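You operate a simulated robot arm through the tools that you are given. There is no shell and no other tool. Be economical: measure what you need, move in short steps, check, and stop when the job is done.

Carry out the task below with a simulated two-armed robot. There is one attempt and no reset: what you move stays moved.

Task
Put the bottle on the purple-edged bench away on the shelf under the blue-edged bench. Then put the collar on the orange-edged bench away on the upkeep bench. Then put the orange sign on the blue-edged bench away on the bottom shelf of the white-edged rack. Do these in the order given. Set down upright: bottle.

Only the result counts: the job must be done as asked and must still hold three seconds after the hand-in. Knocking over, shifting, dropping, spilling or breaking anything else fails it.

Robot
Two 7-joint arms with three-finger grippers on one trunk, on a base that drives. Base frame: it is fixed to the floor where the robot stands at the start and does not move with it; the origin is under the middle of the robot, x ahead of it, y to its left, z up; the surface under the hand at the start is at about z = 900. Units: mm, degrees, N and s.
The left shoulder is at the start at [70, 146, 1187], the right one opposite. With the tool pointing down near the work surface each hand reaches from about 300 to 680 mm from the robot's upright axis, wherever it stands, measured 20 degrees to its own side. Places, roughly: bottom shelf of the white-edged rack [-6100, -2000, 500]; collar [500, 1500, 750]; orange sign [-1500, -3500, 1000]; shelf under the blue-edged bench [-1600, -3600, 300]; upkeep bench [-5500, -6100, 900]. Payload 2.2 kg a hand.
Tool frame (each hand has its own): the origin (TCP) lies between the finger pads and is the grasp point; the fingertips stand 28 mm ahead of it; z points along the fingers, y is the line along which they close. The gripper opens to 102 mm. The gripper's body begins 71 mm behind the TCP.
Orientation is that of the tool frame in the base frame, as [roll, pitch, yaw] about the fixed x, y, z axes, in that order (R = Rz(yaw) Ry(pitch) Rx(roll)). With the fingers straight down and closing along the base's y, the tool's x points along the base's -x, its y along +y and its z along -z.

Tools
- The arms move only by the tool play_rows. It takes "left_deltas", "right_deltas" or both (then of equal length, played together; a hand with none holds still); each is a list of rows, each a list of 7 numbers: the closure, from 0 (fully open) to 1 (shut), then the shift along the tool's x, y, z in mm, then the turn, a rotation vector about the tool's x, y, z in degrees. In form: [[grip, dx, dy, dz, rx, ry, rz], ...]. A call has 1 to 10 rows; each row is the pose to reach, as a shift and turn from the pose commanded when the call began, along the tool's axes at that moment. A row lasts 0.2 s, in which the tool goes at most 50 mm and 8.6 degrees; a call with a longer step from one row to the next is refused whole, and so is a gripper value outside its range. Where a pose cannot be reached the arm comes as near as it can. A force on the tool above 40 N (or 10 N above the force at the start of the call, whichever is more), or a blocked arm, ends the call early, and 0.2 s more pass. The fingers move at their own pace and stop on an object; they squeeze with about 43 N. The grip force told is the motor's: it shows also when the fingers shut on nothing. Time passes only in rows, and 0.2 s behind the last, so rows that repeat a pose let the fingers close. It gives the time, the measured TCP pose, the force on the tool (base axes), the opening and the grip force at its end, in the units of the frame above (readings bear some noise), with the torque about the TCP (base axes, N m) and any sound that the robot's microphone picked up.
- Cameras (640 x 400 px; columns grow to the right, rows downward): "scene" is now at [138.7, -2.9, 1416.9]; the picture's right is [-0.02, -1.00, 0.00], its down [-0.57, 0.01, -0.82] and it looks along [0.82, -0.02, -0.57] (base axes); focal length 287 px, centre (320, 200). "left" rides on the left gripper at [72, 38, -86] in its tool frame; the picture's right is [-0.47, 0.89, 0.00], its down [-0.60, -0.32, -0.73] and it looks along [-0.65, -0.34, 0.68] (tool axes); focal length 256 px, centre (320, 200). "right" rides on the right gripper at [69, 44, -86] in its tool frame; the picture's right is [-0.53, 0.85, 0.00], its down [-0.58, -0.36, -0.73] and it looks along [-0.62, -0.39, 0.68] (tool axes); focal length 256 px, centre (320, 200). There is no depth. A picture from a camera that has moved, and an enlarged one, comes with that camera's place and axes in the base frame and with its lens.
- grab_frame(camera): a new picture of that camera. The clock stands still meanwhile.
- move_column(by): slides the trunk up (or, below 0, down) by that many mm; the arms and the scene camera ride with it, the base frame stays. It gives what a move gives, with no picture.
- drive_base(legs): drives the robot by 1 to 6 legs, each [ahead, left, turn to the left] in mm, mm and degrees, along the robot's own axes; the way and the turn of a leg run together, so that a leg with both is an arc; at most 1500 mm and 180 degrees a leg. The arms and the cameras ride along, it lands a little off, and it stops where it bumps. It gives what a move gives.
- turn_head(pan, tilt): turns the head with the scene camera to pan (to the left, within 86 degrees either way) and tilt (down, from -29 to 69), counted from straight ahead of the robot. It gives what a move gives.
- close_up(camera, box): a new picture of the part [left, top, right, bottom] of that camera's present view, enlarged. The clock stands still meanwhile.
- hand_in(): hands the job in; it is judged then, once.

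Go step by step. Nothing tells you exact positions but the pictures and the camera data: compare them with the known pose of the tool, close in by small moves and look again before you grip or let go. The budget is 165 turns and 130 pictures, counting those below and the enlarged ones. Unless the task says otherwise, let go and move clear before handing in.

The tools are called after ">>>" by a JSON object that holds its "method" and its "body". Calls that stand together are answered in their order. play_rows: Moves the arms, as the interface text tells. Its arguments: {"type":"object","properties":{"left_deltas":{"type":"array"},"right_deltas":{"type":"array"}},"required":[]} The other tools are called the same way: move_column (by) slides the trunk up or down; drive_base (legs) drives the base; turn_head (pan, tilt) turns the head that bears the scene camera; grab_frame (camera) takes a picture; close_up (camera, box) takes an enlarged picture of a part of a camera's view; hand_in () hands the job in.

At the start:

```text
clock: 0.0
left_ee_pos: [536.7, 200.0, 1136.1]
left_ee_rot: [-180.0, -0.1, -179.9]
left_ft_force: [0.3, 0.9, 0.1]
left_wrist_torque: [0.02, 0.0, -0.01]
left_grip_width: 102.2
left_grasp_force: 0.1
right_ee_pos: [520.6, -227.9, 1190.7]
right_ee_rot: [179.9, 0.0, 180.0]
right_ft_force: [-0.2, 0.5, 0.4]
right_wrist_torque: [0.0, 0.01, 0.0]
right_grip_width: 101.9
right_grasp_force: 0.0
trunk travel left (down, up): [-725.0, 215.0]
robot x, y, heading: [-2.9, 1.5, -0.2]
head pan, tilt: [-1.3, 34.5]
```

scene: 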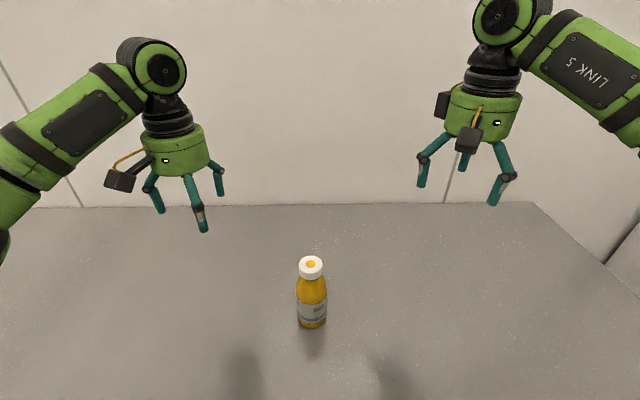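
right: 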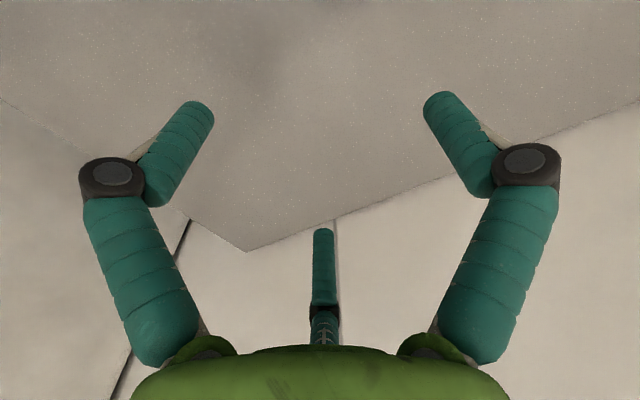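
left: 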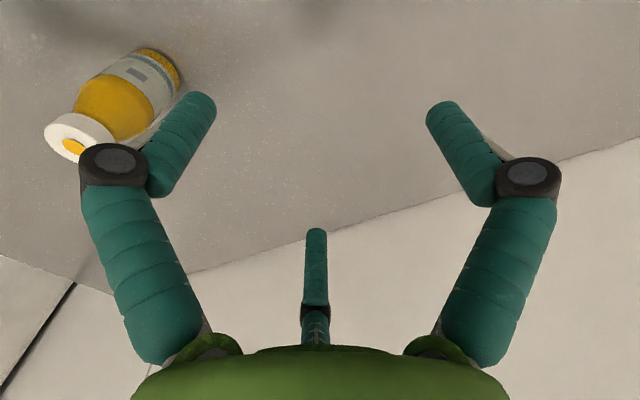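

The bottle stands at about [475, 4, 900] on the bench ahead, roughly 150 mm tall. I look around first to learn the layout before moving.

>>> {"method": "turn_head", "body": {"pan": -80, "tilt": 15}}

>>> {"method": "grab_frame", "body": {"camera": "scene"}}

>>> {"method": "turn_head", "body": {"pan": 80, "tilt": 15}}

>>> {"method": "grab_frame", "body": {"camera": "scene"}}

>>> {"method": "turn_head", "body": {"pan": 0, "tilt": 45}}

>>> {"method": "grab_frame", "body": {"camera": "scene"}}

```text
clock: 1.5
left_ee_pos: [536.1, 200.0, 1137.4]
left_ee_rot: [180.0, 0.0, -179.9]
left_ft_force: [-0.2, -0.6, 0.3]
left_wrist_torque: [-0.03, -0.01, -0.01]
left_grip_width: 101.8
left_grasp_force: 0.0
right_ee_pos: [520.9, -228.6, 1191.7]
right_ee_rot: [-179.9, 0.0, 180.0]
right_ft_force: [-0.2, 0.4, 0.4]
right_wrist_torque: [-0.01, 0.01, 0.0]
right_grip_width: 102.0
right_grasp_force: 0.1
trunk travel left (down, up): [-725.0, 215.0]
robot x, y, heading: [-2.4, 3.5, -0.1]
head pan, tilt: [-80.0, 15.0]
```

```text
126 pictures are left
camera scene: at [66.7, -92.9, 1448.1], right [-0.98, -0.17, 0.0], down [-0.05, 0.26, -0.97], along [0.17, -0.95, -0.26], focal length 287 px, centre (320, 200)
```

scene: 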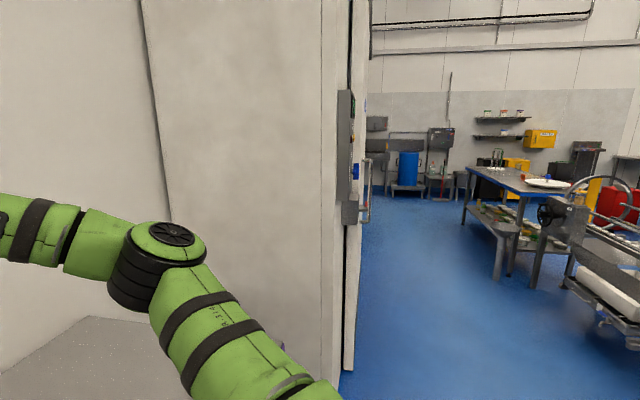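

```text
clock: 4.0
left_ee_pos: [535.3, 199.6, 1136.8]
left_ee_rot: [-179.9, 0.0, -179.9]
left_ft_force: [-0.5, 0.1, 0.0]
left_wrist_torque: [-0.03, -0.03, 0.0]
left_grip_width: 101.9
left_grasp_force: 0.0
right_ee_pos: [521.8, -228.3, 1191.3]
right_ee_rot: [-180.0, -0.1, -180.0]
right_ft_force: [0.1, 0.4, 0.4]
right_wrist_torque: [-0.03, 0.04, 0.02]
right_grip_width: 101.7
right_grasp_force: 0.1
trunk travel left (down, up): [-725.0, 215.0]
robot x, y, heading: [-1.0, 1.0, 0.1]
head pan, tilt: [80.0, 15.0]
```

```text
125 pictures are left
camera scene: at [66.7, 91.1, 1448.2], right [0.98, -0.17, 0.0], down [-0.05, -0.25, -0.97], along [0.17, 0.95, -0.26], focal length 287 px, centre (320, 200)
```

scene: 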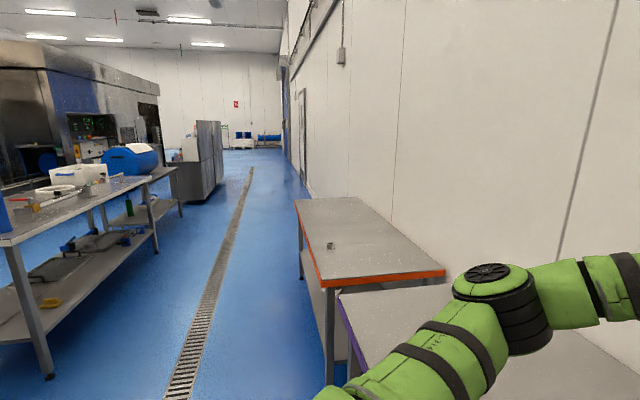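

```text
clock: 5.5
left_ee_pos: [536.3, 200.2, 1136.5]
left_ee_rot: [180.0, 0.0, -179.8]
left_ft_force: [-0.3, -0.1, -1.0]
left_wrist_torque: [0.0, 0.0, -0.02]
left_grip_width: 102.2
left_grasp_force: 0.0
right_ee_pos: [521.2, -227.7, 1191.2]
right_ee_rot: [180.0, -0.1, 180.0]
right_ft_force: [0.2, 0.1, -0.3]
right_wrist_torque: [0.0, 0.0, 0.05]
right_grip_width: 102.0
right_grasp_force: 0.2
trunk travel left (down, up): [-725.0, 215.0]
robot x, y, heading: [1.1, -1.1, 0.3]
head pan, tilt: [0.0, 45.0]
```

```text
124 pictures are left
camera scene: at [131.7, -0.8, 1401.4], right [0.0, -1.0, 0.0], down [-0.71, 0.0, -0.71], along [0.71, 0.0, -0.71], focal length 287 px, centre (320, 200)
```

scene: 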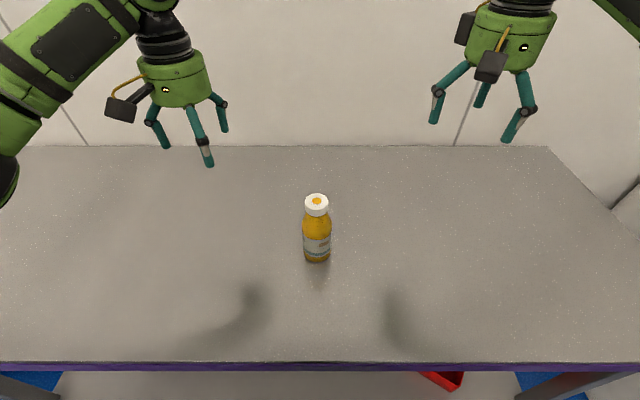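

The bottle is at about [485, 7], cap top near z 1045. I back off 100 mm for room, then pitch the left hand to point forward and down, so that it can later reach under the blue bench.

>>> {"method": "drive_base", "body": {"legs": [[-100, 0, 0]]}}

>>> {"method": "close_up", "body": {"camera": "scene", "box": [240, 120, 400, 220]}}

>>> {"method": "play_rows", "body": {"left_deltas": [[0, 15, 0, 12, 0, -6, 0], [0, 30, 0, 24, 0, -12, 0], [0, 45, 0, 36, 0, -18, 0], [0, 60, 0, 48, 0, -24, 0], [0, 75, 0, 60, 0, -30, 0], [0, 90, 0, 72, 0, -36, 0], [0, 105, 0, 84, 0, -42, 0], [0, 120, 0, 96, 0, -48, 0], [0, 135, 0, 108, 0, -54, 0], [0, 146, 0, 121, 0, -60, 0]]}}

>>> {"method": "grab_frame", "body": {"camera": "scene"}}

```text
clock: 6.7
left_ee_pos: [439.2, 201.6, 1135.5]
left_ee_rot: [179.9, -0.2, -179.8]
left_ft_force: [0.2, -0.1, -0.3]
left_wrist_torque: [0.03, -0.03, -0.02]
left_grip_width: 102.1
left_grasp_force: 0.2
right_ee_pos: [424.4, -226.6, 1190.8]
right_ee_rot: [180.0, -0.1, 180.0]
right_ft_force: [-0.1, -1.2, 1.0]
right_wrist_torque: [0.04, 0.01, -0.01]
right_grip_width: 102.0
right_grasp_force: 0.1
trunk travel left (down, up): [-725.0, 215.0]
robot x, y, heading: [-100.8, 1.4, 0.3]
head pan, tilt: [0.0, 45.0]
```

```text
4.00 times, centred on (320, 170) of scene
camera zoom: at [34.7, -0.8, 1401.1], right [0.0, -1.0, 0.0], down [-0.71, 0.0, -0.71], along [0.71, 0.0, -0.71], focal length 1147 px, centre (320, 320)
```

zoom: 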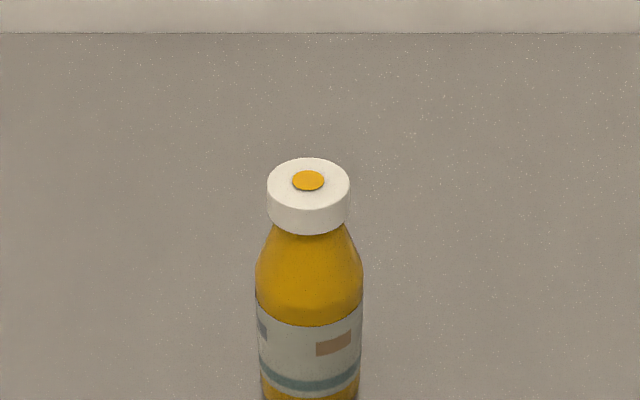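

```text
clock: 8.9
left_ee_pos: [367.7, 185.8, 982.6]
left_ee_rot: [-179.8, 60.0, -179.8]
left_ft_force: [0.0, 0.8, -0.5]
left_wrist_torque: [-0.01, -0.01, 0.0]
left_grip_width: 102.1
left_grasp_force: 0.0
left hand out of reach, approached as far as the arm can: row 7, 8, 9, 10
right_ee_pos: [420.5, -226.5, 1191.6]
right_ee_rot: [180.0, 0.0, -179.9]
right_ft_force: [0.4, 0.2, -0.3]
right_wrist_torque: [-0.02, -0.03, -0.04]
right_grip_width: 102.0
right_grasp_force: 0.1
trunk travel left (down, up): [-725.0, 215.0]
robot x, y, heading: [-100.2, -3.4, 0.1]
head pan, tilt: [0.0, 45.0]
```

```text
122 pictures are left
camera scene: at [32.1, -0.2, 1401.5], right [0.0, -1.0, 0.0], down [-0.71, 0.0, -0.71], along [0.71, 0.0, -0.71], focal length 287 px, centre (320, 200)
```

scene: 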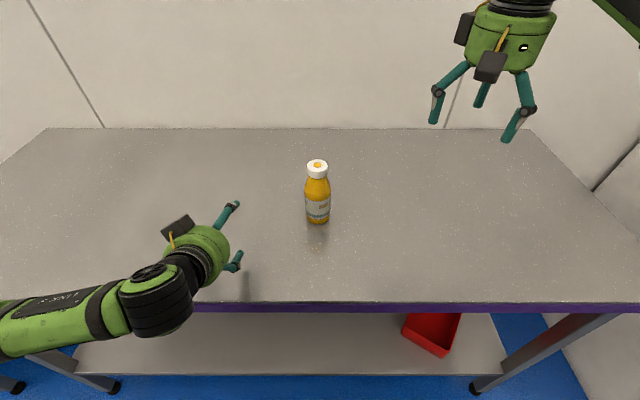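

The hand is pitched at 60° and is at [368, 186, 983]. The bottle axis comes out at about [488, 5, 900]. I slide the hand sideways in front of it and check.

>>> {"method": "play_rows", "body": {"left_deltas": [[0, -20, -20, 0, 0, 0, 0], [0, -40, -50, 0, 0, 0, 0], [0, -40, -85, 0, 0, 0, 0], [0, -40, -120, 0, 0, 0, 0], [0, -40, -155, 0, 0, 0, 0], [0, -40, -180, 0, 0, 0, 0]]}}

>>> {"method": "grab_frame", "body": {"camera": "left"}}

```text
clock: 10.3
left_ee_pos: [389.4, 5.8, 1018.1]
left_ee_rot: [179.9, 59.9, 180.0]
left_ft_force: [-1.3, 0.7, -1.2]
left_wrist_torque: [0.02, 0.0, 0.02]
left_grip_width: 102.2
left_grasp_force: 0.1
right_ee_pos: [422.9, -228.0, 1191.1]
right_ee_rot: [179.9, 0.0, 180.0]
right_ft_force: [-0.4, -0.3, 0.9]
right_wrist_torque: [-0.01, -0.01, -0.02]
right_grip_width: 102.0
right_grasp_force: 0.0
trunk travel left (down, up): [-725.0, 215.0]
robot x, y, heading: [-98.4, -3.1, -0.1]
head pan, tilt: [0.0, 45.0]
```

```text
121 pictures are left
camera left: at [278.2, 42.3, 999.0], right [0.23, 0.89, 0.4], down [-0.33, -0.32, 0.89], along [0.92, -0.34, 0.22], focal length 256 px, centre (320, 200)
```

left: 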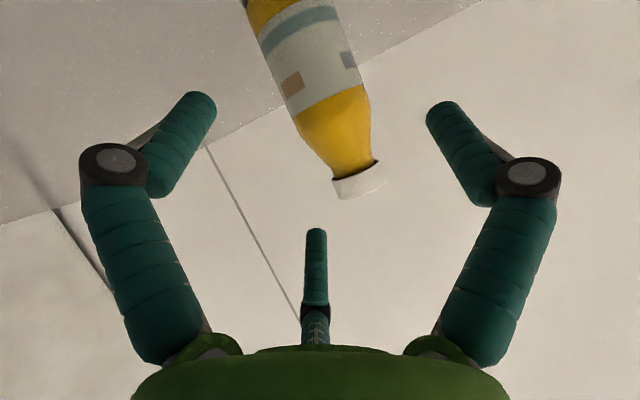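

The bottle lies centred between the fingers. I advance 112 mm along the tool and close.

>>> {"method": "play_rows", "body": {"left_deltas": [[0, -1, 0, 30, 0, 0, 0], [0, -2, 0, 60, 0, 0, 0], [0, -3, 0, 90, 0, 0, 0], [0, -4, 0, 112, 0, 0, 0]]}}

>>> {"method": "grab_frame", "body": {"camera": "scene"}}

```text
clock: 11.3
left_ee_pos: [487.2, 7.2, 963.3]
left_ee_rot: [-180.0, 59.9, -179.9]
left_ft_force: [-0.7, -0.9, -0.4]
left_wrist_torque: [-0.08, 0.04, -0.01]
left_grip_width: 101.9
left_grasp_force: 0.1
right_ee_pos: [423.8, -228.0, 1191.0]
right_ee_rot: [-180.0, -0.1, -180.0]
right_ft_force: [0.5, -0.8, 1.0]
right_wrist_torque: [-0.02, 0.01, 0.02]
right_grip_width: 102.2
right_grasp_force: 0.0
trunk travel left (down, up): [-725.0, 215.0]
robot x, y, heading: [-97.5, 1.9, 0.1]
head pan, tilt: [0.0, 45.0]
```

```text
120 pictures are left
camera scene: at [32.9, -1.2, 1401.3], right [0.0, -1.0, 0.0], down [-0.71, 0.0, -0.71], along [0.71, 0.0, -0.71], focal length 287 px, centre (320, 200)
```

scene: 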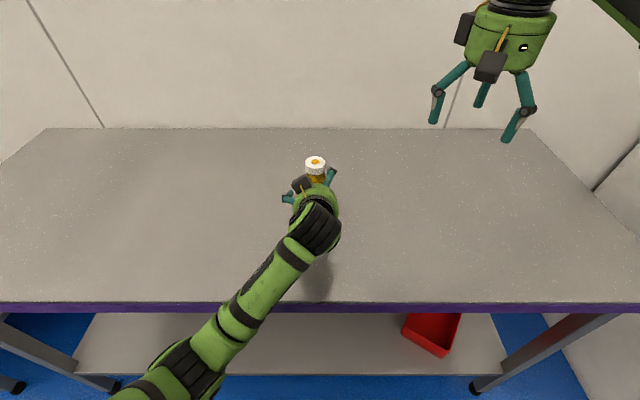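

Bottle is between the fingers, and I close.

>>> {"method": "play_rows", "body": {"left_deltas": [[0.3, 0, 0, 0, 0, 0, 0], [0.6, 0, 0, 0, 0, 0, 0], [1, 0, 0, 0, 0, 0, 0], [1, 0, 0, 0, 0, 0, 0]]}}

>>> {"method": "play_rows", "body": {"left_deltas": [[1, -10, 0, -5, 0, 0, 0], [1, -30, 0, -15, 0, 0, 0], [1, -60, 0, -35, 0, 0, 0], [1, -90, 0, -60, 0, 0, 0], [1, -105, 0, -90, 0, 0, 0], [1, -105, 0, -115, 0, 0, 0]]}}

>>> {"method": "grab_frame", "body": {"camera": "scene"}}

```text
clock: 12.3
left_ee_pos: [486.9, 9.1, 963.9]
left_ee_rot: [-180.0, 60.1, -179.9]
left_ft_force: [-1.2, -0.3, 2.1]
left_wrist_torque: [-0.06, 0.13, -0.01]
left_grip_width: 75.8
left_grasp_force: 42.8
right_ee_pos: [422.3, -228.5, 1192.1]
right_ee_rot: [-180.0, 0.0, -180.0]
right_ft_force: [-0.3, 0.2, 0.4]
right_wrist_torque: [0.01, 0.01, -0.01]
right_grip_width: 102.0
right_grasp_force: 0.1
trunk travel left (down, up): [-725.0, 215.0]
robot x, y, heading: [-100.9, 0.2, -0.1]
head pan, tilt: [0.0, 45.0]
```

```text
clock: 13.7
left_ee_pos: [445.3, 16.8, 1116.3]
left_ee_rot: [177.4, 60.4, 179.1]
left_ft_force: [-0.5, -0.2, -3.0]
left_wrist_torque: [-0.04, 0.04, -0.02]
left_grip_width: 75.8
left_grasp_force: 42.9
right_ee_pos: [421.3, -227.3, 1191.3]
right_ee_rot: [-180.0, 0.0, 179.9]
right_ft_force: [-0.1, 0.2, 0.1]
right_wrist_torque: [-0.01, 0.0, -0.01]
right_grip_width: 102.1
right_grasp_force: 0.0
trunk travel left (down, up): [-725.0, 215.0]
robot x, y, heading: [-98.8, 0.5, -0.1]
head pan, tilt: [0.0, 45.0]
```

```text
119 pictures are left
camera scene: at [32.3, -0.3, 1401.3], right [0.0, -1.0, 0.0], down [-0.71, 0.0, -0.71], along [0.71, 0.0, -0.71], focal length 287 px, centre (320, 200)
```

scene: 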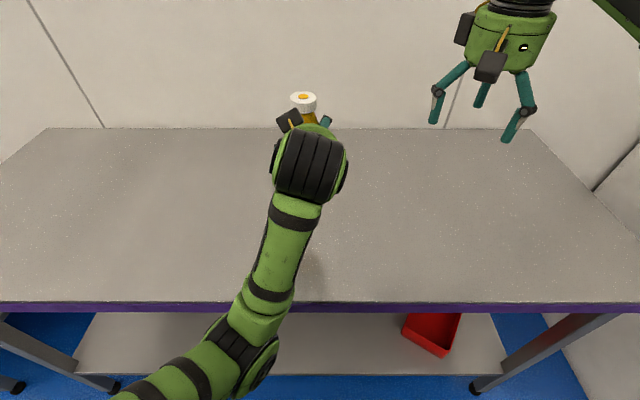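

The bottle is held, its base 64 mm below the TCP. I back away from the bench, turn right, and look.

>>> {"method": "drive_base", "body": {"legs": [[-350, 0, 0], [0, 0, -90]]}}

>>> {"method": "turn_head", "body": {"pan": 30, "tilt": 20}}

>>> {"method": "grab_frame", "body": {"camera": "scene"}}

>>> {"method": "turn_head", "body": {"pan": -45, "tilt": 20}}

>>> {"method": "grab_frame", "body": {"camera": "scene"}}

```text
clock: 19.7
left_ee_pos: [-428.8, -543.2, 1114.4]
left_ee_rot: [177.5, 60.2, 90.0]
left_ft_force: [0.2, 0.6, -2.7]
left_wrist_torque: [0.03, 0.03, -0.02]
left_grip_width: 75.5
left_grasp_force: 42.6
right_ee_pos: [-674.3, -527.0, 1190.8]
right_ee_rot: [-179.9, 0.0, 91.1]
right_ft_force: [-0.1, -0.5, -0.3]
right_wrist_torque: [0.04, 0.01, 0.01]
right_grip_width: 102.0
right_grasp_force: 0.1
trunk travel left (down, up): [-725.0, 215.0]
robot x, y, heading: [-459.0, 1.7, -88.9]
head pan, tilt: [0.0, 45.0]
```

```text
clock: 20.7
left_ee_pos: [-428.4, -544.9, 1114.9]
left_ee_rot: [177.0, 60.3, 89.9]
left_ft_force: [0.4, -0.7, -3.3]
left_wrist_torque: [0.04, 0.02, 0.0]
left_grip_width: 75.3
left_grasp_force: 43.1
right_ee_pos: [-674.0, -525.7, 1191.5]
right_ee_rot: [-180.0, -0.1, 91.2]
right_ft_force: [0.1, -0.9, -0.2]
right_wrist_torque: [0.02, 0.0, 0.05]
right_grip_width: 102.0
right_grasp_force: 0.1
trunk travel left (down, up): [-725.0, 215.0]
robot x, y, heading: [-455.9, 1.9, -88.9]
head pan, tilt: [30.0, 20.0]
```

```text
118 pictures are left
camera scene: at [-406.4, -130.8, 1439.9], right [-0.86, -0.52, 0.0], down [-0.18, 0.29, -0.94], along [0.48, -0.8, -0.34], focal length 287 px, centre (320, 200)
```

scene: 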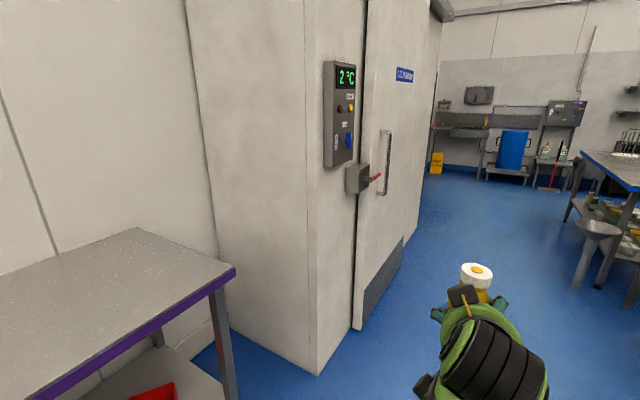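

```text
clock: 22.1
left_ee_pos: [-427.2, -544.0, 1114.1]
left_ee_rot: [177.1, 60.2, 89.8]
left_ft_force: [0.0, 0.1, -3.6]
left_wrist_torque: [0.06, 0.02, -0.02]
left_grip_width: 75.5
left_grasp_force: 43.1
right_ee_pos: [-674.2, -525.4, 1191.5]
right_ee_rot: [180.0, 0.0, 91.1]
right_ft_force: [0.4, 0.1, 0.4]
right_wrist_torque: [0.02, -0.02, 0.01]
right_grip_width: 101.9
right_grasp_force: 0.0
trunk travel left (down, up): [-725.0, 215.0]
robot x, y, heading: [-454.8, 2.7, -88.8]
head pan, tilt: [-45.0, 20.0]
```

```text
117 pictures are left
camera scene: at [-519.0, -118.2, 1440.0], right [-0.72, 0.69, 0.0], down [0.24, 0.25, -0.94], along [-0.65, -0.68, -0.34], focal length 287 px, centre (320, 200)
```

scene: 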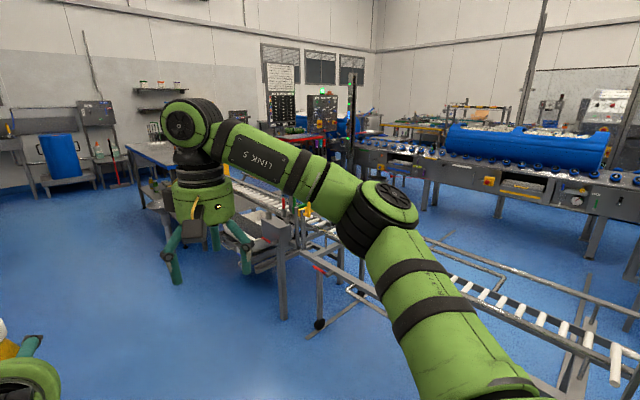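

The way ahead (−y) is clear. I drive 1500 mm toward the blue-edged bench and look again.

>>> {"method": "drive_base", "body": {"legs": [[1500, 0, 0]]}}

>>> {"method": "turn_head", "body": {"pan": -35, "tilt": 20}}

>>> {"method": "grab_frame", "body": {"camera": "scene"}}

>>> {"method": "turn_head", "body": {"pan": -80, "tilt": 20}}

>>> {"method": "grab_frame", "body": {"camera": "scene"}}

```text
clock: 29.8
left_ee_pos: [-421.9, -2102.0, 1115.2]
left_ee_rot: [176.9, 60.2, 88.8]
left_ft_force: [-0.5, 0.3, -2.3]
left_wrist_torque: [0.05, 0.04, -0.01]
left_grip_width: 75.3
left_grasp_force: 42.5
right_ee_pos: [-668.4, -2078.3, 1191.6]
right_ee_rot: [180.0, 0.0, 90.0]
right_ft_force: [-0.2, -0.2, 0.6]
right_wrist_torque: [0.01, -0.02, 0.04]
right_grip_width: 102.2
right_grasp_force: 0.1
trunk travel left (down, up): [-725.0, 215.0]
robot x, y, heading: [-442.9, -1555.3, -90.0]
head pan, tilt: [-45.0, 20.0]
```

```text
clock: 30.6
left_ee_pos: [-421.9, -2102.2, 1112.9]
left_ee_rot: [176.9, 60.2, 88.6]
left_ft_force: [-0.1, 0.5, -2.7]
left_wrist_torque: [0.04, 0.03, 0.0]
left_grip_width: 75.0
left_grasp_force: 43.2
right_ee_pos: [-666.6, -2077.9, 1190.7]
right_ee_rot: [-180.0, 0.0, 90.0]
right_ft_force: [0.5, 0.3, 0.6]
right_wrist_torque: [-0.01, 0.01, 0.01]
right_grip_width: 102.1
right_grasp_force: 0.1
trunk travel left (down, up): [-725.0, 215.0]
robot x, y, heading: [-437.6, -1559.5, -90.0]
head pan, tilt: [-35.0, 20.0]
```

```text
116 pictures are left
camera scene: at [-493.1, -1685.1, 1439.9], right [-0.82, 0.57, 0.0], down [0.2, 0.28, -0.94], along [-0.54, -0.77, -0.34], focal length 287 px, centre (320, 200)
```

scene: 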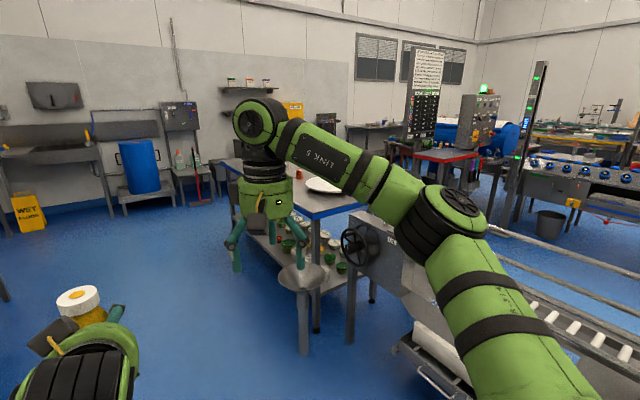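

```text
clock: 31.7
left_ee_pos: [-421.2, -2102.1, 1115.5]
left_ee_rot: [177.1, 60.2, 88.8]
left_ft_force: [0.0, -0.2, -2.6]
left_wrist_torque: [0.04, 0.03, -0.01]
left_grip_width: 75.2
left_grasp_force: 42.7
right_ee_pos: [-667.0, -2079.0, 1191.0]
right_ee_rot: [180.0, 0.0, 90.0]
right_ft_force: [-0.6, 0.1, 0.3]
right_wrist_torque: [-0.03, 0.0, -0.01]
right_grip_width: 102.1
right_grasp_force: 0.0
trunk travel left (down, up): [-725.0, 215.0]
robot x, y, heading: [-439.4, -1560.0, -89.9]
head pan, tilt: [-80.0, 20.0]
```

```text
115 pictures are left
camera scene: at [-531.3, -1625.0, 1440.0], right [-0.17, 0.98, 0.0], down [0.34, 0.06, -0.94], along [-0.93, -0.16, -0.34], focal length 287 px, centre (320, 200)
```

scene: 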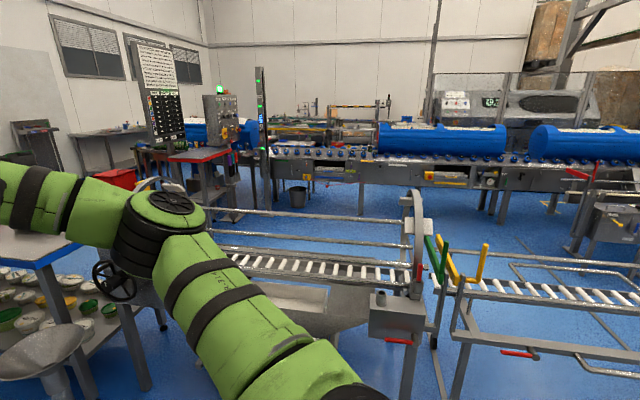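

The blue bench's long side faces +x, with its edge near x −1200 and running from about y −2750 to −4180. I drive alongside it and turn to face it.

>>> {"method": "drive_base", "body": {"legs": [[1500, 50, 0], [400, 50, 0], [0, 0, -90]]}}

>>> {"method": "turn_head", "body": {"pan": 0, "tilt": 25}}

>>> {"method": "grab_frame", "body": {"camera": "scene"}}

```text
refused: leg 1 is longer than a leg can be; nothing moved
```

```text
clock: 33.2
left_ee_pos: [-421.6, -2102.3, 1113.9]
left_ee_rot: [177.0, 60.2, 88.8]
left_ft_force: [0.4, -0.8, -3.9]
left_wrist_torque: [0.03, 0.02, 0.03]
left_grip_width: 75.2
left_grasp_force: 42.4
right_ee_pos: [-667.2, -2078.6, 1191.5]
right_ee_rot: [-180.0, 0.0, 89.9]
right_ft_force: [0.0, -0.1, -0.4]
right_wrist_torque: [0.01, 0.01, -0.01]
right_grip_width: 101.9
right_grasp_force: 0.0
trunk travel left (down, up): [-725.0, 215.0]
robot x, y, heading: [-443.6, -1555.0, -90.1]
head pan, tilt: [0.0, 25.0]
```

```text
114 pictures are left
camera scene: at [-439.7, -1700.8, 1431.9], right [-1.0, 0.0, 0.0], down [0.0, 0.42, -0.91], along [0.0, -0.91, -0.42], focal length 287 px, centre (320, 200)
```

scene: 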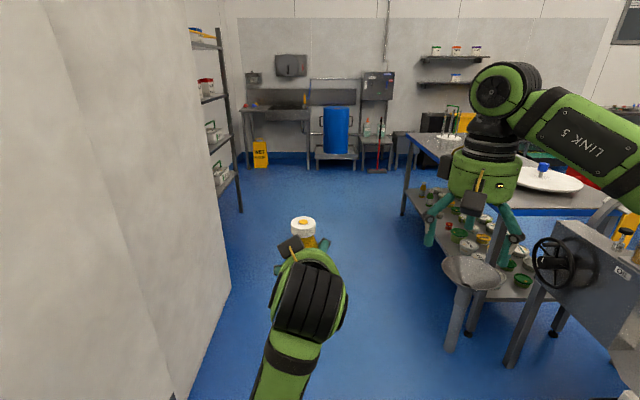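

>>> {"method": "drive_base", "body": {"legs": [[1490, 50, 0], [450, 30, 0], [0, 0, -90]]}}

>>> {"method": "grab_frame", "body": {"camera": "scene"}}

```text
clock: 46.9
left_ee_pos: [-912.0, -3532.7, 1113.8]
left_ee_rot: [177.0, 60.2, -1.7]
left_ft_force: [0.0, -0.5, -3.1]
left_wrist_torque: [0.05, -0.05, -0.02]
left_grip_width: 74.6
left_grasp_force: 42.9
right_ee_pos: [-885.6, -3286.6, 1190.9]
right_ee_rot: [179.9, 0.0, -0.4]
right_ft_force: [-0.6, -0.1, -0.3]
right_wrist_torque: [0.0, -0.01, -0.02]
right_grip_width: 102.0
right_grasp_force: 0.0
trunk travel left (down, up): [-725.0, 215.0]
robot x, y, heading: [-364.2, -3517.2, 179.6]
head pan, tilt: [0.0, 25.0]
```

```text
113 pictures are left
camera scene: at [-508.5, -3518.2, 1431.9], right [0.01, 1.0, 0.0], down [0.42, 0.0, -0.91], along [-0.91, 0.01, -0.42], focal length 287 px, centre (320, 200)
```

scene: 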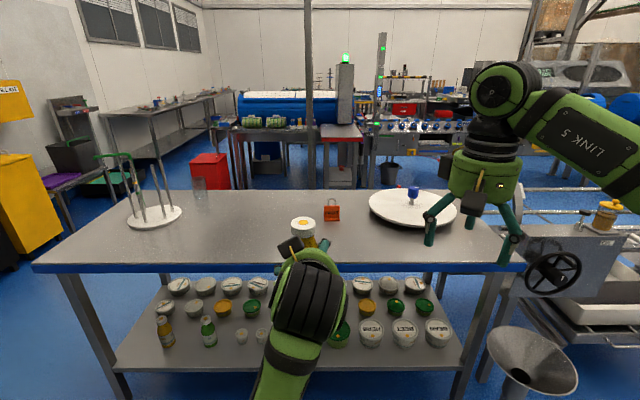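

The shelf holds rows of jars, with two bottles at the left. I lower the trunk to look under the top for a free spot.

>>> {"method": "move_column", "body": {"by": -600}}

>>> {"method": "grab_frame", "body": {"camera": "scene"}}

```text
refused: -600 is not a number from -400 to 400
```

```text
112 pictures are left
camera scene: at [-508.5, -3518.2, 1431.9], right [0.01, 1.0, 0.0], down [0.42, 0.0, -0.91], along [-0.91, 0.01, -0.42], focal length 287 px, centre (320, 200)
```

scene: 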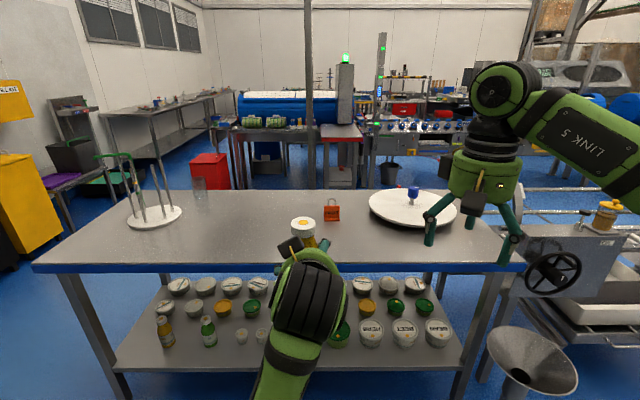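

>>> {"method": "move_column", "body": {"by": -350}}

>>> {"method": "move_column", "body": {"by": -250}}

>>> {"method": "grab_frame", "body": {"camera": "scene"}}

```text
clock: 50.3
left_ee_pos: [-910.6, -3533.0, 765.0]
left_ee_rot: [176.9, 60.4, -1.8]
left_ft_force: [0.5, -0.1, -2.9]
left_wrist_torque: [0.02, -0.03, -0.02]
left_grip_width: 74.7
left_grasp_force: 43.3
right_ee_pos: [-885.1, -3286.9, 840.9]
right_ee_rot: [-179.9, -0.1, -0.4]
right_ft_force: [0.3, 1.2, 0.6]
right_wrist_torque: [-0.05, 0.01, -0.04]
right_grip_width: 101.9
right_grasp_force: 0.0
trunk travel left (down, up): [-375.0, 565.0]
robot x, y, heading: [-368.0, -3518.9, 179.6]
head pan, tilt: [0.0, 25.0]
```

```text
clock: 52.9
left_ee_pos: [-910.5, -3532.3, 514.7]
left_ee_rot: [177.0, 60.3, -1.8]
left_ft_force: [0.7, 0.2, -3.6]
left_wrist_torque: [0.03, -0.04, -0.01]
left_grip_width: 74.7
left_grasp_force: 43.1
right_ee_pos: [-885.3, -3286.8, 591.8]
right_ee_rot: [180.0, 0.0, -0.4]
right_ft_force: [-0.4, -0.7, 0.8]
right_wrist_torque: [-0.02, -0.02, -0.04]
right_grip_width: 102.4
right_grasp_force: 0.1
trunk travel left (down, up): [-125.0, 815.0]
robot x, y, heading: [-368.5, -3519.8, 179.7]
head pan, tilt: [0.0, 25.0]
```

```text
111 pictures are left
camera scene: at [-508.1, -3518.0, 831.9], right [0.01, 1.0, 0.0], down [0.42, 0.0, -0.91], along [-0.91, 0.01, -0.42], focal length 287 px, centre (320, 200)
```

scene: 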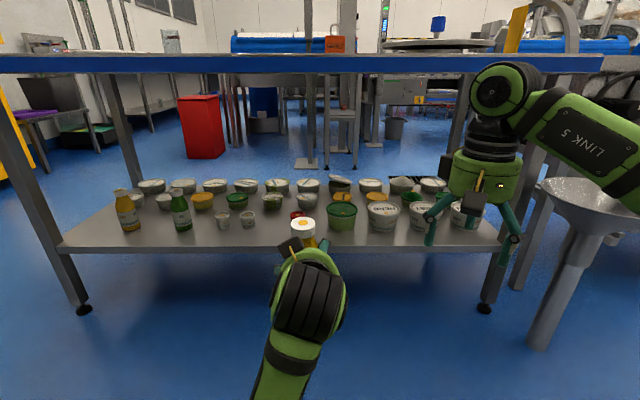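

There may be a free spot behind my hand, so I move the hand left a bit to see.

>>> {"method": "play_rows", "body": {"left_deltas": [[1, 0, 40, 0, 0, 0, 0], [1, 0, 80, 0, 0, 0, 0], [1, 0, 120, 0, 0, 0, 0], [1, 0, 160, 0, 0, 0, 0]]}}

>>> {"method": "grab_frame", "body": {"camera": "scene"}}

>>> {"method": "close_up", "body": {"camera": "scene", "box": [200, 160, 400, 285]}}

```text
clock: 53.9
left_ee_pos: [-908.3, -3692.7, 517.6]
left_ee_rot: [177.1, 60.2, -1.9]
left_ft_force: [-0.1, 0.1, -2.8]
left_wrist_torque: [0.01, -0.03, 0.01]
left_grip_width: 74.7
left_grasp_force: 42.6
right_ee_pos: [-886.1, -3286.7, 590.6]
right_ee_rot: [-180.0, 0.0, -0.4]
right_ft_force: [0.4, -0.3, 0.1]
right_wrist_torque: [-0.03, 0.0, 0.0]
right_grip_width: 102.2
right_grasp_force: 0.1
trunk travel left (down, up): [-125.0, 815.0]
robot x, y, heading: [-367.3, -3518.8, 179.5]
head pan, tilt: [0.0, 25.0]
```

```text
110 pictures are left
camera scene: at [-508.2, -3518.1, 831.9], right [0.01, 1.0, 0.0], down [0.42, 0.0, -0.91], along [-0.91, 0.01, -0.42], focal length 287 px, centre (320, 200)
```

scene: 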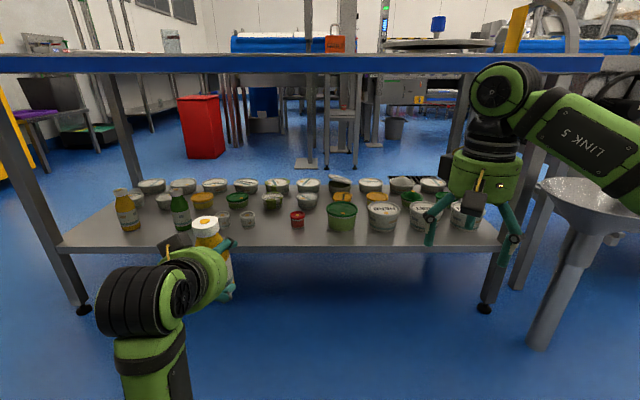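

```text
3.20 times, centred on (300, 222) of scene
camera zoom: at [-508.2, -3518.1, 831.9], right [0.01, 1.0, 0.0], down [0.42, 0.0, -0.91], along [-0.91, 0.01, -0.42], focal length 918 px, centre (384, 128)
```

zoom: 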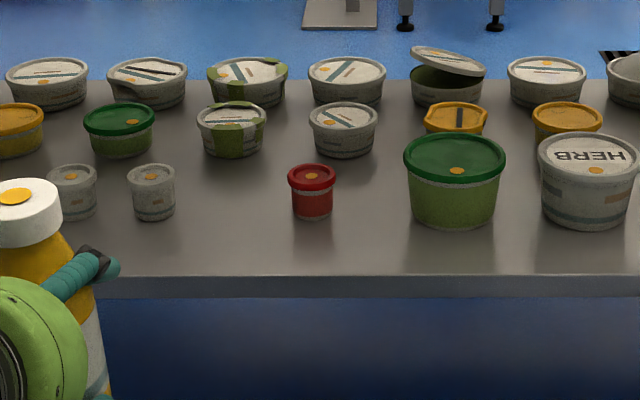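

There is a free spot at the front of the shelf at about [-1355, -3680], between the small cup and the red pot. I pull the right hand back so it clears the bench edge, then drive closer.

>>> {"method": "play_rows", "body": {"right_deltas": [[0, 40, 0, 0, 0, 0, 0], [0, 80, 0, 0, 0, 0, 0], [0, 120, 0, 0, 0, 0, 0], [0, 160, 0, 0, 0, 0, 0], [0, 200, 0, 0, 0, 0, 0], [0, 230, 0, 0, 0, 0, 0]]}}

>>> {"method": "turn_head", "body": {"pan": -35, "tilt": 30}}

>>> {"method": "grab_frame", "body": {"camera": "scene"}}

```text
clock: 55.3
left_ee_pos: [-908.4, -3692.8, 518.7]
left_ee_rot: [177.0, 60.2, -1.8]
left_ft_force: [0.5, 0.3, -3.0]
left_wrist_torque: [0.03, -0.05, 0.0]
left_grip_width: 74.3
left_grasp_force: 42.4
right_ee_pos: [-657.4, -3286.7, 592.6]
right_ee_rot: [180.0, 0.0, -0.4]
right_ft_force: [0.0, -0.4, -0.5]
right_wrist_torque: [0.02, 0.0, 0.0]
right_grip_width: 102.1
right_grasp_force: 0.1
trunk travel left (down, up): [-125.0, 815.0]
robot x, y, heading: [-366.5, -3516.5, 179.6]
head pan, tilt: [0.0, 25.0]
```

```text
clock: 56.3
left_ee_pos: [-909.3, -3692.5, 519.0]
left_ee_rot: [176.9, 60.2, -1.7]
left_ft_force: [0.2, -0.7, -4.1]
left_wrist_torque: [0.06, -0.03, -0.01]
left_grip_width: 74.5
left_grasp_force: 43.0
right_ee_pos: [-658.5, -3288.2, 591.7]
right_ee_rot: [179.9, 0.1, -0.4]
right_ft_force: [-0.1, 0.6, 0.2]
right_wrist_torque: [0.02, -0.03, -0.03]
right_grip_width: 102.2
right_grasp_force: 0.0
trunk travel left (down, up): [-125.0, 815.0]
robot x, y, heading: [-370.0, -3519.4, 179.7]
head pan, tilt: [-35.0, 30.0]
```

```text
108 pictures are left
camera scene: at [-489.9, -3466.4, 823.9], right [0.58, 0.82, 0.0], down [0.41, -0.29, -0.87], along [-0.71, 0.5, -0.5], focal length 287 px, centre (320, 200)
```

scene: 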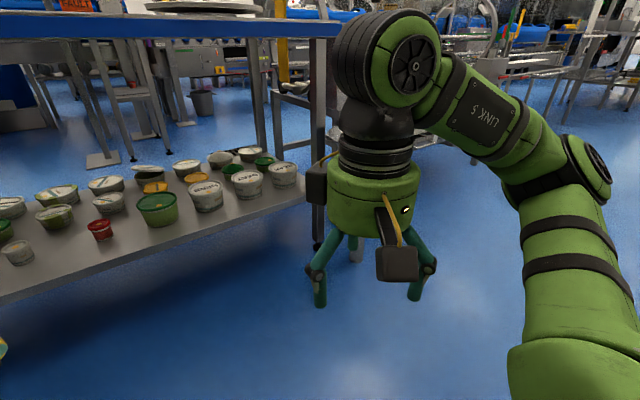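

>>> {"method": "drive_base", "body": {"legs": [[370, 0, 0]]}}

>>> {"method": "turn_head", "body": {"pan": 10, "tilt": 40}}

>>> {"method": "grab_frame", "body": {"camera": "scene"}}

```text
clock: 58.7
left_ee_pos: [-1283.5, -3693.6, 518.6]
left_ee_rot: [177.0, 60.2, -1.4]
left_ft_force: [0.5, -0.2, -2.5]
left_wrist_torque: [0.02, -0.02, 0.03]
left_grip_width: 74.9
left_grasp_force: 42.6
right_ee_pos: [-1034.3, -3287.8, 592.4]
right_ee_rot: [-180.0, 0.0, -0.1]
right_ft_force: [0.4, 0.5, 0.6]
right_wrist_torque: [0.0, 0.01, 0.01]
right_grip_width: 102.0
right_grasp_force: 0.0
trunk travel left (down, up): [-125.0, 815.0]
robot x, y, heading: [-742.0, -3515.5, 180.0]
head pan, tilt: [-35.0, 30.0]
```

```text
clock: 59.8
left_ee_pos: [-1284.1, -3693.4, 519.8]
left_ee_rot: [177.1, 60.2, -1.4]
left_ft_force: [-0.8, -0.5, -4.1]
left_wrist_torque: [0.01, -0.06, 0.01]
left_grip_width: 74.4
left_grasp_force: 43.0
right_ee_pos: [-1034.3, -3287.6, 592.7]
right_ee_rot: [-179.9, 0.0, -0.1]
right_ft_force: [-0.1, -0.6, -0.6]
right_wrist_torque: [0.0, 0.0, 0.0]
right_grip_width: 102.2
right_grasp_force: 0.1
trunk travel left (down, up): [-125.0, 815.0]
robot x, y, heading: [-742.4, -3517.4, 179.9]
head pan, tilt: [10.0, 40.0]
```

```text
107 pictures are left
camera scene: at [-875.3, -3532.0, 808.6], right [-0.17, 0.99, 0.0], down [0.63, 0.11, -0.77], along [-0.75, -0.13, -0.64], focal length 287 px, centre (320, 200)
```

scene: 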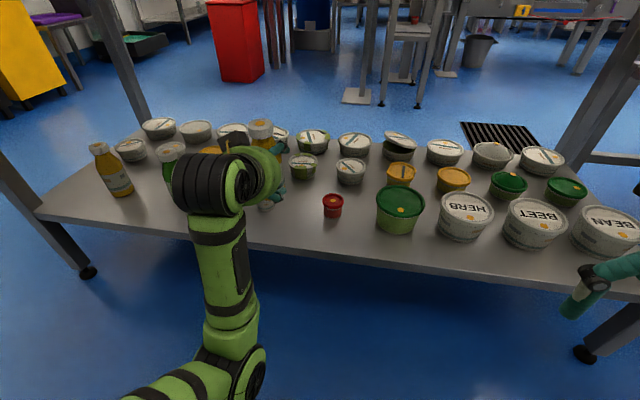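

The red pot's position agrees between views, so the shelf top is at z ≈ 300. I move the bottle toward the spot, staying 35 mm above the shelf.

>>> {"method": "play_rows", "body": {"left_deltas": [[1, 14, -2, 24, 0, 0, 0], [1, 28, -5, 48, 0, 0, 0], [1, 42, -7, 72, 0, 0, 0], [1, 56, -9, 96, 0, 0, 0], [1, 68, -11, 119, 0, 0, 0], [1, 68, -11, 119, 0, 0, 0]]}}

>>> {"method": "grab_frame", "body": {"camera": "scene"}}

```text
clock: 61.2
left_ee_pos: [-1349.8, -3687.1, 401.7]
left_ee_rot: [177.0, 60.2, -1.5]
left_ft_force: [0.2, -0.7, -2.7]
left_wrist_torque: [0.02, -0.03, 0.0]
left_grip_width: 74.4
left_grasp_force: 43.0
right_ee_pos: [-1034.5, -3287.1, 592.8]
right_ee_rot: [-180.0, 0.0, -0.1]
right_ft_force: [0.6, 1.0, -0.1]
right_wrist_torque: [-0.02, -0.03, -0.01]
right_grip_width: 101.9
right_grasp_force: 0.1
trunk travel left (down, up): [-125.0, 815.0]
robot x, y, heading: [-741.4, -3514.8, 179.8]
head pan, tilt: [10.0, 40.0]
```

```text
106 pictures are left
camera scene: at [-875.3, -3532.1, 808.5], right [-0.17, 0.99, 0.0], down [0.63, 0.11, -0.77], along [-0.75, -0.13, -0.64], focal length 287 px, centre (320, 200)
```

scene: 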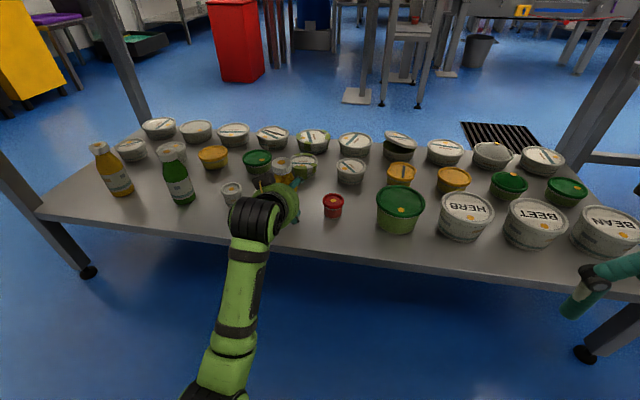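

I level the bottle (about 2° correction) and lower it to just above the shelf.

>>> {"method": "play_rows", "body": {"left_deltas": [[1, 12, -2, 8, 1, 0, -0.3], [1, 24, -4, 16, 1.9, 0, -0.6], [1, 24, -4, 16, 1.9, 0, -0.6]]}}

>>> {"method": "close_up", "body": {"camera": "scene", "box": [200, 140, 360, 240]}}

>>> {"method": "grab_frame", "body": {"camera": "left"}}

```text
clock: 62.0
left_ee_pos: [-1352.9, -3682.7, 371.2]
left_ee_rot: [179.9, 60.2, -0.1]
left_ft_force: [0.4, -0.2, -3.1]
left_wrist_torque: [0.04, -0.01, 0.01]
left_grip_width: 74.4
left_grasp_force: 43.4
right_ee_pos: [-1034.3, -3287.1, 593.3]
right_ee_rot: [179.9, 0.0, -0.1]
right_ft_force: [-0.7, -0.7, 0.4]
right_wrist_torque: [-0.02, 0.03, 0.0]
right_grip_width: 102.0
right_grasp_force: 0.1
trunk travel left (down, up): [-125.0, 815.0]
robot x, y, heading: [-739.7, -3517.2, 179.7]
head pan, tilt: [10.0, 40.0]
```

```text
4.00 times, centred on (280, 190) of scene
camera zoom: at [-875.3, -3532.1, 808.5], right [-0.17, 0.99, 0.0], down [0.63, 0.11, -0.77], along [-0.75, -0.13, -0.64], focal length 1147 px, centre (480, 240)
```

zoom: 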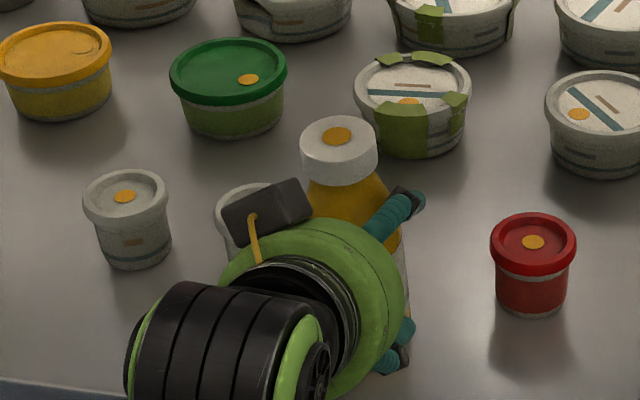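

```text
104 pictures are left
camera left: at [-1242.7, -3721.5, 351.9], right [-0.23, -0.88, 0.4], down [0.34, 0.32, 0.89], along [-0.91, 0.34, 0.22], focal length 256 px, centre (320, 200)
```

left: 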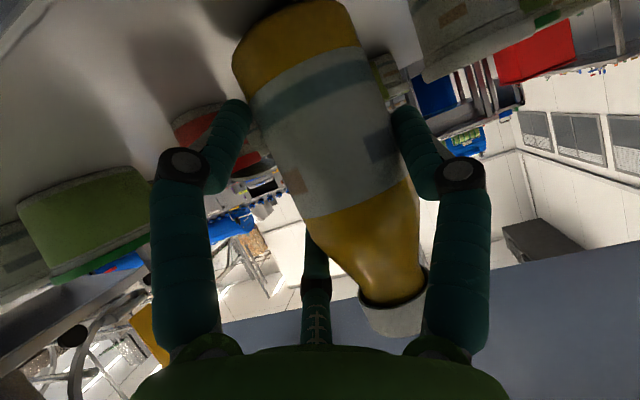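

Clear on both sides. I lower in small steps until touch.

>>> {"method": "play_rows", "body": {"left_deltas": [[1, 2.6, 0, 1.5, 0, 0, 0], [1, 4.3, 0, 2.5, 0, 0, 0], [1, 5.6, 0, 3.2, 0, 0, 0], [1, 6.9, 0, 4, 0, 0, 0]]}}

```text
clock: 63.0
left_ee_pos: [-1353.8, -3682.8, 368.5]
left_ee_rot: [179.9, 60.6, -0.3]
left_ft_force: [4.7, 1.7, 11.6]
left_wrist_torque: [-0.21, -0.44, 0.09]
left_grip_width: 74.3
left_grasp_force: 42.9
right_ee_pos: [-1033.1, -3288.3, 592.6]
right_ee_rot: [-180.0, 0.0, -0.1]
right_ft_force: [0.5, -0.6, 0.3]
right_wrist_torque: [0.0, -0.01, -0.05]
right_grip_width: 101.9
right_grasp_force: 0.0
trunk travel left (down, up): [-125.0, 815.0]
robot x, y, heading: [-744.1, -3518.3, 179.9]
head pan, tilt: [10.0, 40.0]
```

Contact at about z 368, so the shelf top is near 304. I ease off the push a little, open and back out along the tool.

>>> {"method": "play_rows", "body": {"left_deltas": [[1, -2.6, 0, -1.5, 0, 0, 0], [0.6, -2.6, 0, -1.5, 0, 0, 0], [0.3, -2.6, 0, -1.5, 0, 0, 0], [0, -2.6, 0, -1.5, 0, 0, 0], [0, -2.6, 0, -1.5, 0, 0, 0], [0, -2.6, 0, -20, 0, 0, 0], [0, -2.6, 0, -50, 0, 0, 0], [0, -2.6, 0, -85, 0, 0, 0], [0, -2.6, 0, -120, 0, 0, 0]]}}

>>> {"method": "grab_frame", "body": {"camera": "scene"}}

```text
clock: 65.0
left_ee_pos: [-1252.9, -3683.6, 424.1]
left_ee_rot: [179.9, 60.4, -0.1]
left_ft_force: [-1.2, -0.9, 0.2]
left_wrist_torque: [0.01, 0.01, -0.01]
left_grip_width: 101.8
left_grasp_force: 0.1
right_ee_pos: [-1033.0, -3288.5, 592.9]
right_ee_rot: [-180.0, 0.0, -0.1]
right_ft_force: [0.2, 0.3, -0.1]
right_wrist_torque: [0.01, 0.0, 0.0]
right_grip_width: 102.2
right_grasp_force: 0.1
trunk travel left (down, up): [-125.0, 815.0]
robot x, y, heading: [-742.3, -3519.2, 179.6]
head pan, tilt: [10.0, 40.0]
```

```text
103 pictures are left
camera scene: at [-875.0, -3532.0, 808.6], right [-0.17, 0.99, 0.0], down [0.63, 0.11, -0.77], along [-0.75, -0.13, -0.64], focal length 287 px, centre (320, 200)
```

scene: 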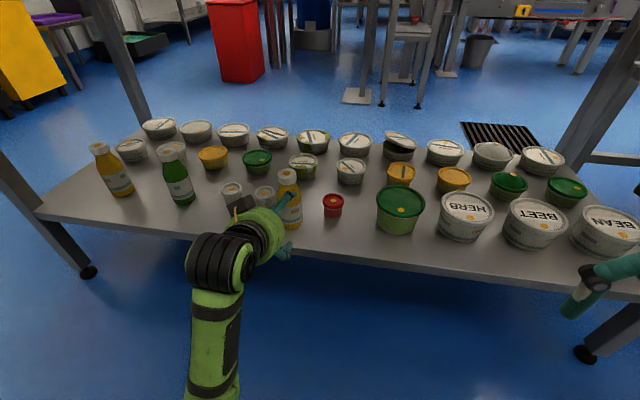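

The bottle stands upright and the hand is clear. I back off, raise the trunk, and check the bottle once more before heading to the orange-edged bench.

>>> {"method": "drive_base", "body": {"legs": [[-400, 0, 0]]}}

>>> {"method": "close_up", "body": {"camera": "scene", "box": [160, 80, 480, 280]}}

>>> {"method": "move_column", "body": {"by": 400}}

>>> {"method": "drive_base", "body": {"legs": [[0, 0, -90]]}}

>>> {"method": "turn_head", "body": {"pan": 0, "tilt": 15}}

>>> {"method": "grab_frame", "body": {"camera": "scene"}}

```text
clock: 67.5
left_ee_pos: [-854.1, -3685.6, 425.4]
left_ee_rot: [179.9, 60.2, -0.2]
left_ft_force: [-0.4, -0.4, -0.7]
left_wrist_torque: [0.02, -0.03, 0.01]
left_grip_width: 102.2
left_grasp_force: 0.1
right_ee_pos: [-634.4, -3287.9, 592.6]
right_ee_rot: [180.0, 0.0, 0.0]
right_ft_force: [-0.3, 0.5, 0.3]
right_wrist_torque: [0.02, -0.01, 0.01]
right_grip_width: 102.0
right_grasp_force: 0.0
trunk travel left (down, up): [-125.0, 815.0]
robot x, y, heading: [-340.1, -3515.4, -180.1]
head pan, tilt: [10.0, 40.0]
```

```text
2.00 times, centred on (320, 180) of scene
camera zoom: at [-475.3, -3532.5, 808.6], right [-0.17, 0.98, 0.0], down [0.63, 0.11, -0.77], along [-0.75, -0.13, -0.64], focal length 574 px, centre (320, 240)
```

zoom: 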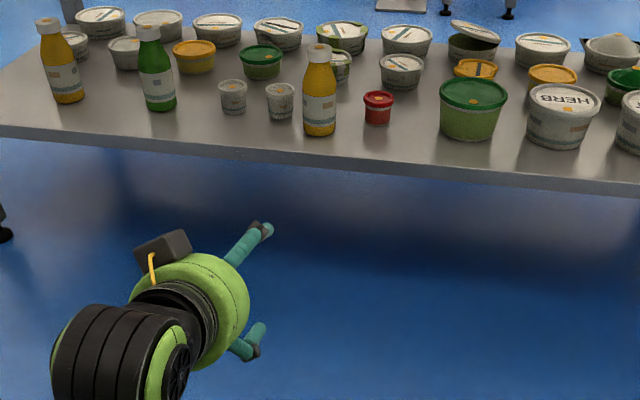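

```text
clock: 71.3
left_ee_pos: [-852.3, -3684.9, 824.3]
left_ee_rot: [-180.0, 60.3, -0.1]
left_ft_force: [-0.5, 0.6, -0.1]
left_wrist_torque: [-0.01, -0.02, 0.0]
left_grip_width: 102.2
left_grasp_force: 0.0
right_ee_pos: [-635.8, -3289.1, 992.3]
right_ee_rot: [-179.9, 0.0, -0.1]
right_ft_force: [0.5, -0.4, 0.7]
right_wrist_torque: [0.01, 0.02, -0.03]
right_grip_width: 102.1
right_grasp_force: 0.0
trunk travel left (down, up): [-525.0, 415.0]
robot x, y, heading: [-343.9, -3516.6, -180.3]
head pan, tilt: [10.0, 40.0]
```

```text
clock: 75.6
left_ee_pos: [-506.4, -3005.3, 824.7]
left_ee_rot: [180.0, 60.3, -90.6]
left_ft_force: [0.1, -0.3, -0.1]
left_wrist_torque: [0.0, 0.0, 0.0]
left_grip_width: 101.8
left_grasp_force: 0.0
right_ee_pos: [-110.8, -3226.8, 991.9]
right_ee_rot: [-180.0, 0.0, -90.5]
right_ft_force: [0.0, -1.0, 0.0]
right_wrist_torque: [0.0, -0.05, -0.01]
right_grip_width: 102.1
right_grasp_force: 0.0
trunk travel left (down, up): [-525.0, 415.0]
robot x, y, heading: [-335.8, -3517.9, 89.2]
head pan, tilt: [10.0, 40.0]
```

```text
clock: 76.5
left_ee_pos: [-506.0, -3004.6, 824.4]
left_ee_rot: [179.9, 60.3, -90.6]
left_ft_force: [-0.3, -0.2, -0.4]
left_wrist_torque: [-0.04, -0.05, 0.01]
left_grip_width: 101.9
left_grasp_force: 0.1
right_ee_pos: [-111.1, -3225.7, 993.0]
right_ee_rot: [-180.0, -0.1, -90.5]
right_ft_force: [0.8, 0.0, -0.4]
right_wrist_torque: [0.01, 0.0, 0.0]
right_grip_width: 102.1
right_grasp_force: 0.1
trunk travel left (down, up): [-525.0, 415.0]
robot x, y, heading: [-341.5, -3520.9, 89.6]
head pan, tilt: [0.0, 15.0]
```

```text
101 pictures are left
camera scene: at [-340.4, -3374.2, 1248.1], right [1.0, -0.01, 0.0], down [0.0, -0.26, -0.97], along [0.01, 0.97, -0.26], focal length 287 px, centre (320, 200)
```

scene: 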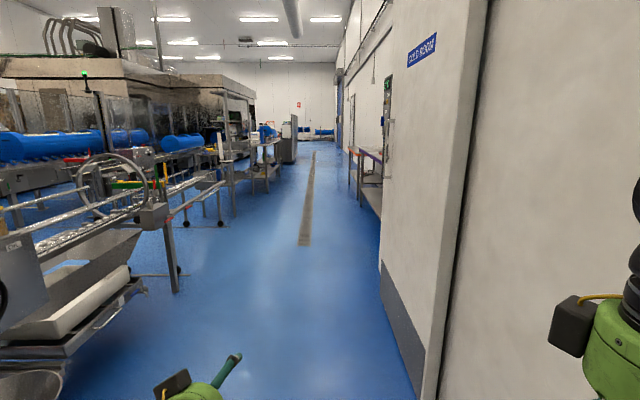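

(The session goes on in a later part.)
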